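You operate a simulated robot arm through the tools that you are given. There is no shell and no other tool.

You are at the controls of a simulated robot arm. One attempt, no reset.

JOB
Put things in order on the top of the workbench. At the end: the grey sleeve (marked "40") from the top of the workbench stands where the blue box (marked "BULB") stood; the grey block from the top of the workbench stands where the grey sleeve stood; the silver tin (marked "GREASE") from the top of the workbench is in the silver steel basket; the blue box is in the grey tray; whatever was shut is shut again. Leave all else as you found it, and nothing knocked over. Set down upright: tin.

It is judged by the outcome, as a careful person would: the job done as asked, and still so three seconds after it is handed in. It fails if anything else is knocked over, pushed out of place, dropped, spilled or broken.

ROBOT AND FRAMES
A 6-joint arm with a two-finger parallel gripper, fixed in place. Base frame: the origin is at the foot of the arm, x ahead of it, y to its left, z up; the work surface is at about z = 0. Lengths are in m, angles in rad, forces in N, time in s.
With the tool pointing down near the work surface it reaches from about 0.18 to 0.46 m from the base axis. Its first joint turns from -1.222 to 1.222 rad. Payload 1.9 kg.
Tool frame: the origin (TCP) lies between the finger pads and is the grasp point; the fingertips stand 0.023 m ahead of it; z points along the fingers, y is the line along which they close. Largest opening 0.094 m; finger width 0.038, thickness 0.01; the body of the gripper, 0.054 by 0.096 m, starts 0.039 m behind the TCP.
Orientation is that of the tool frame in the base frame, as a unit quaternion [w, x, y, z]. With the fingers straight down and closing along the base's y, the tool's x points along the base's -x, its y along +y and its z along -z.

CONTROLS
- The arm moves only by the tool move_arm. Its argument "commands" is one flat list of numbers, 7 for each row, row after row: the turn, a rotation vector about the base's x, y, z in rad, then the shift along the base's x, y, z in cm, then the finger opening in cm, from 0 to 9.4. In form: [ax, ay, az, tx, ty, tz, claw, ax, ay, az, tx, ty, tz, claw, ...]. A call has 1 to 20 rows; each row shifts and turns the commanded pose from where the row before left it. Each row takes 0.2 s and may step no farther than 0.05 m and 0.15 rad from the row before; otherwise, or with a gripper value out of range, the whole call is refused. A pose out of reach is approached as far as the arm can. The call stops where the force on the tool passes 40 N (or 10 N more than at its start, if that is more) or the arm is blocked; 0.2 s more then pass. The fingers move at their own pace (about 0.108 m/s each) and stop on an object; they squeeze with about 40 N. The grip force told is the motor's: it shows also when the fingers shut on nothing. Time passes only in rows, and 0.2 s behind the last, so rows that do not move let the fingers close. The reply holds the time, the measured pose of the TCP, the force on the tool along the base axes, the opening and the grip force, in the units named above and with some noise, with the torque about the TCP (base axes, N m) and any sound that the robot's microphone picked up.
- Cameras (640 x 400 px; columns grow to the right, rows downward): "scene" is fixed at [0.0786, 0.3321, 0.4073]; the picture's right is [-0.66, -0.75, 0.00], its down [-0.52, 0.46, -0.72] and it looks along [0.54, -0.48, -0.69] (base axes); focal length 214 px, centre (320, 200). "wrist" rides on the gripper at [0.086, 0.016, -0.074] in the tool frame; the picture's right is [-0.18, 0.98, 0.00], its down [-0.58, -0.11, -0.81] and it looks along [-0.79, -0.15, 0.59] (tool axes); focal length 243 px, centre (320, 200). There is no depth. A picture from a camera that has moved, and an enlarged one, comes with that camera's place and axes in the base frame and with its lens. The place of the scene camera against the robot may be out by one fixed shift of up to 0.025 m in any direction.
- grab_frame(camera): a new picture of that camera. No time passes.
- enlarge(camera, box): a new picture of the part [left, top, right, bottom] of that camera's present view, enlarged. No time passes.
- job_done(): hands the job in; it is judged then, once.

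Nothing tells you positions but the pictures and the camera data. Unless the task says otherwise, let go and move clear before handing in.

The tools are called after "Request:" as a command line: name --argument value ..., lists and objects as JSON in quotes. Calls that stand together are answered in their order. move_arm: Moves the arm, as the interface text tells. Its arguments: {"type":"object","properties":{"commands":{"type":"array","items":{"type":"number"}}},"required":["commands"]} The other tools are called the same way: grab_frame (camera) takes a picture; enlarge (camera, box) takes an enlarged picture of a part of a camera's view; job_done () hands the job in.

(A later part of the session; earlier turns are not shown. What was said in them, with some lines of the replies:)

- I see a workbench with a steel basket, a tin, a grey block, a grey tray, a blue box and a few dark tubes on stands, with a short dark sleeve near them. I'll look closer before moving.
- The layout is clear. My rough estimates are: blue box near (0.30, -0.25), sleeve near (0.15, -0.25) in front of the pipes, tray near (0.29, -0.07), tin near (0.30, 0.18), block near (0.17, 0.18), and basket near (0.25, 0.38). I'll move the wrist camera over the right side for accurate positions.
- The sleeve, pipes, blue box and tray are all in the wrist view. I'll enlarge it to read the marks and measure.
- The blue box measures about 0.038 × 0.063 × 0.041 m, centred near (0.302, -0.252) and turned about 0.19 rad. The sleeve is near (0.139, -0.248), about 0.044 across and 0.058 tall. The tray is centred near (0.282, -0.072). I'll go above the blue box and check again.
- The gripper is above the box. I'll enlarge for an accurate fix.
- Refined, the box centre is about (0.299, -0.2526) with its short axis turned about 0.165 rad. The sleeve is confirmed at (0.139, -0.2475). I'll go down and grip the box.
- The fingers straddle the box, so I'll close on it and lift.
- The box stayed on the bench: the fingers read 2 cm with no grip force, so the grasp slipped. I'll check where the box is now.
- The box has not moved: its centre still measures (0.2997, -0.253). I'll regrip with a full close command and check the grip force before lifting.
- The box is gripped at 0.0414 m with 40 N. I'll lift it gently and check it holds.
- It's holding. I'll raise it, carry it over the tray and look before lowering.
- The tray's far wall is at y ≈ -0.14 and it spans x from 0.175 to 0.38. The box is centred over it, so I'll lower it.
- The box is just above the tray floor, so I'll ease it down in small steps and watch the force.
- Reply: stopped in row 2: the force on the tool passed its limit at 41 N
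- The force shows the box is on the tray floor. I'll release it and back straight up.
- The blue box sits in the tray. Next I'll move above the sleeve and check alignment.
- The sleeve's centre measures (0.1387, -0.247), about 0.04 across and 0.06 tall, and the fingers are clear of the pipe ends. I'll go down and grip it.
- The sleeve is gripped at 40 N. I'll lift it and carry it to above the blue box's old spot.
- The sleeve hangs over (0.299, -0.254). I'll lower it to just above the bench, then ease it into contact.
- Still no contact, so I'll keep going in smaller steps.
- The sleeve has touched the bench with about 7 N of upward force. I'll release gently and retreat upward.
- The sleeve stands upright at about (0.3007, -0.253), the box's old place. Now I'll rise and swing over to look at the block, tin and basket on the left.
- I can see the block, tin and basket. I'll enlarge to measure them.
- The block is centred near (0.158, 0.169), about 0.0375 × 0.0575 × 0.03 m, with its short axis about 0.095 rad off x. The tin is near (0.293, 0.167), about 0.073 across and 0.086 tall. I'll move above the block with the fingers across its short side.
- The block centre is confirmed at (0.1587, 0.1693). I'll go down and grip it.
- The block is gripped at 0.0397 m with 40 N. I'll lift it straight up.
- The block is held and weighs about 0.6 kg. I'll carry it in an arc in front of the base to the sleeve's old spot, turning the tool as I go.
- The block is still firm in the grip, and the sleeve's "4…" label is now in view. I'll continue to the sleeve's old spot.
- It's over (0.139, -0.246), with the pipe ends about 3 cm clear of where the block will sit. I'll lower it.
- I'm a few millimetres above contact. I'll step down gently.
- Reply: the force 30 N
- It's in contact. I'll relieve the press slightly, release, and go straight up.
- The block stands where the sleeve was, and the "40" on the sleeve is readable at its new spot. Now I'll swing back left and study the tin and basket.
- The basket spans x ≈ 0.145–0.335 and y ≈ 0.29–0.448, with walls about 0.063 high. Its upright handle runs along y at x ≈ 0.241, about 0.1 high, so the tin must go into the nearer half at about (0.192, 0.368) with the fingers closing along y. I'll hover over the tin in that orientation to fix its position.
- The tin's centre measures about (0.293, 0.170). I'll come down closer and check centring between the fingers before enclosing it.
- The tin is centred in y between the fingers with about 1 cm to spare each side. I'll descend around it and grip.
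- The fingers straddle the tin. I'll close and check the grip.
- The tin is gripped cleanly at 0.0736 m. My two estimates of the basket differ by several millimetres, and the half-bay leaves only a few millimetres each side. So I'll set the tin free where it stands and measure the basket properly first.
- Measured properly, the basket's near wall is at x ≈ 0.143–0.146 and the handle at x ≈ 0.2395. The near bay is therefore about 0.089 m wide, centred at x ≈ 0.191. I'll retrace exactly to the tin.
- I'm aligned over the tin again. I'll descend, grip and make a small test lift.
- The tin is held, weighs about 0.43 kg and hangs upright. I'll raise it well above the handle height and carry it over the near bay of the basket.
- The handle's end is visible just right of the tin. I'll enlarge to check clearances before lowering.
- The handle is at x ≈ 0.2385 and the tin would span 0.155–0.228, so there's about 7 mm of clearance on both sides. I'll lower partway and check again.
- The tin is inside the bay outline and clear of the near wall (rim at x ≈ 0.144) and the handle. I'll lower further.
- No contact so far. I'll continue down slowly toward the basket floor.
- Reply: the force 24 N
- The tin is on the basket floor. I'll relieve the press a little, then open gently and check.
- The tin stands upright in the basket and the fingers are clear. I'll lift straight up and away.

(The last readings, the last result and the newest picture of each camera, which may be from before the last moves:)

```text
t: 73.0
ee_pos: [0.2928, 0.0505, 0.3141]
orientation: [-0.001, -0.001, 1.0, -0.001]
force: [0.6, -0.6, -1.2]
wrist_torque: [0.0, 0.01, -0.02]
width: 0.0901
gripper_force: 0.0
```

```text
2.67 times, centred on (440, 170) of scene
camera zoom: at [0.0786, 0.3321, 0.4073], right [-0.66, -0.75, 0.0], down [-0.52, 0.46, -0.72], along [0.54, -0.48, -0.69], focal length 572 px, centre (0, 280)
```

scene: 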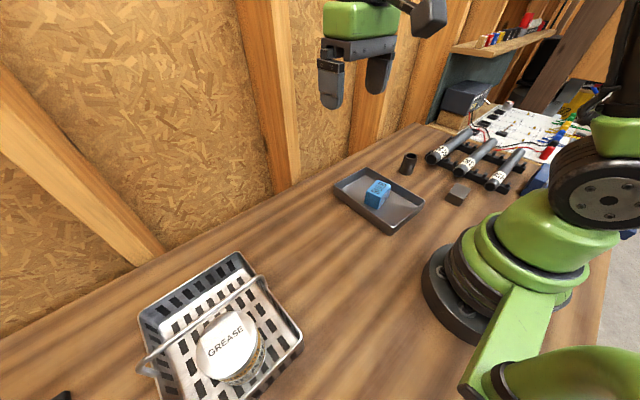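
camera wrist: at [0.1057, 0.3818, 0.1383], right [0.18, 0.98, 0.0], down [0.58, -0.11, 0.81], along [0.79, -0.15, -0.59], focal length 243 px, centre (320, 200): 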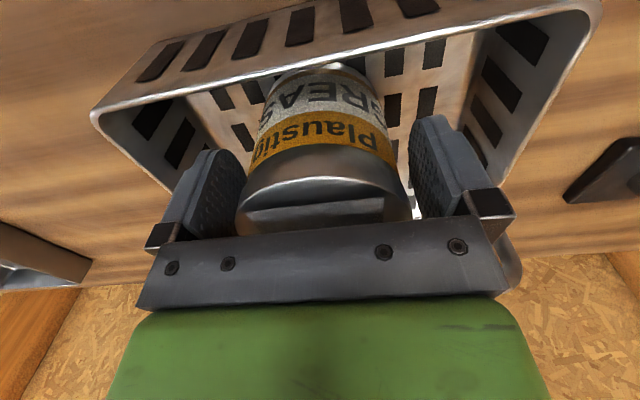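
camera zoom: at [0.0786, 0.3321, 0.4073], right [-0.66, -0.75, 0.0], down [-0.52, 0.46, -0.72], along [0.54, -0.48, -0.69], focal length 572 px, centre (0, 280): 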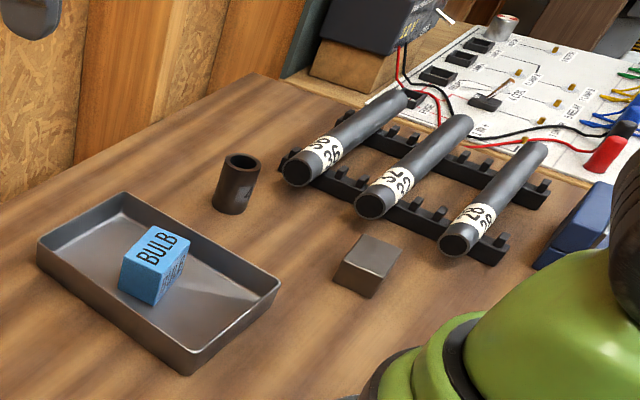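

All four items are in place: the box is in the tray, the sleeve stands where the box was, the block stands where the sleeve was, and the tin is upright in the basket. The tray, basket and pipes look unmoved, I opened nothing, and the arm is clear, so I'm handing in.

Request:
job_done

```text
The job is handed in.
```

I've handed the job in. In the last pictures, each item was where you asked, and I saw nothing knocked over or pushed out of place.

- **Blue box ("BULB"):** it sits in the grey tray. My first grip slipped and left the box where it was; the second held.
- **Grey sleeve ("40"):** it stands upright where the blue box stood, within about 1–2 mm by my measurements.
- **Grey block:** it stands where the sleeve stood, clear of the pipe ends.
- **Silver tin ("GREASE"):** it is upright in the steel basket, in the half nearer the arm beside the handle. I gripped it once and let go where it stood to measure the basket, then picked it up again.

I didn't open anything, so there was nothing to shut again. The gripper is empty and clear of the bench.
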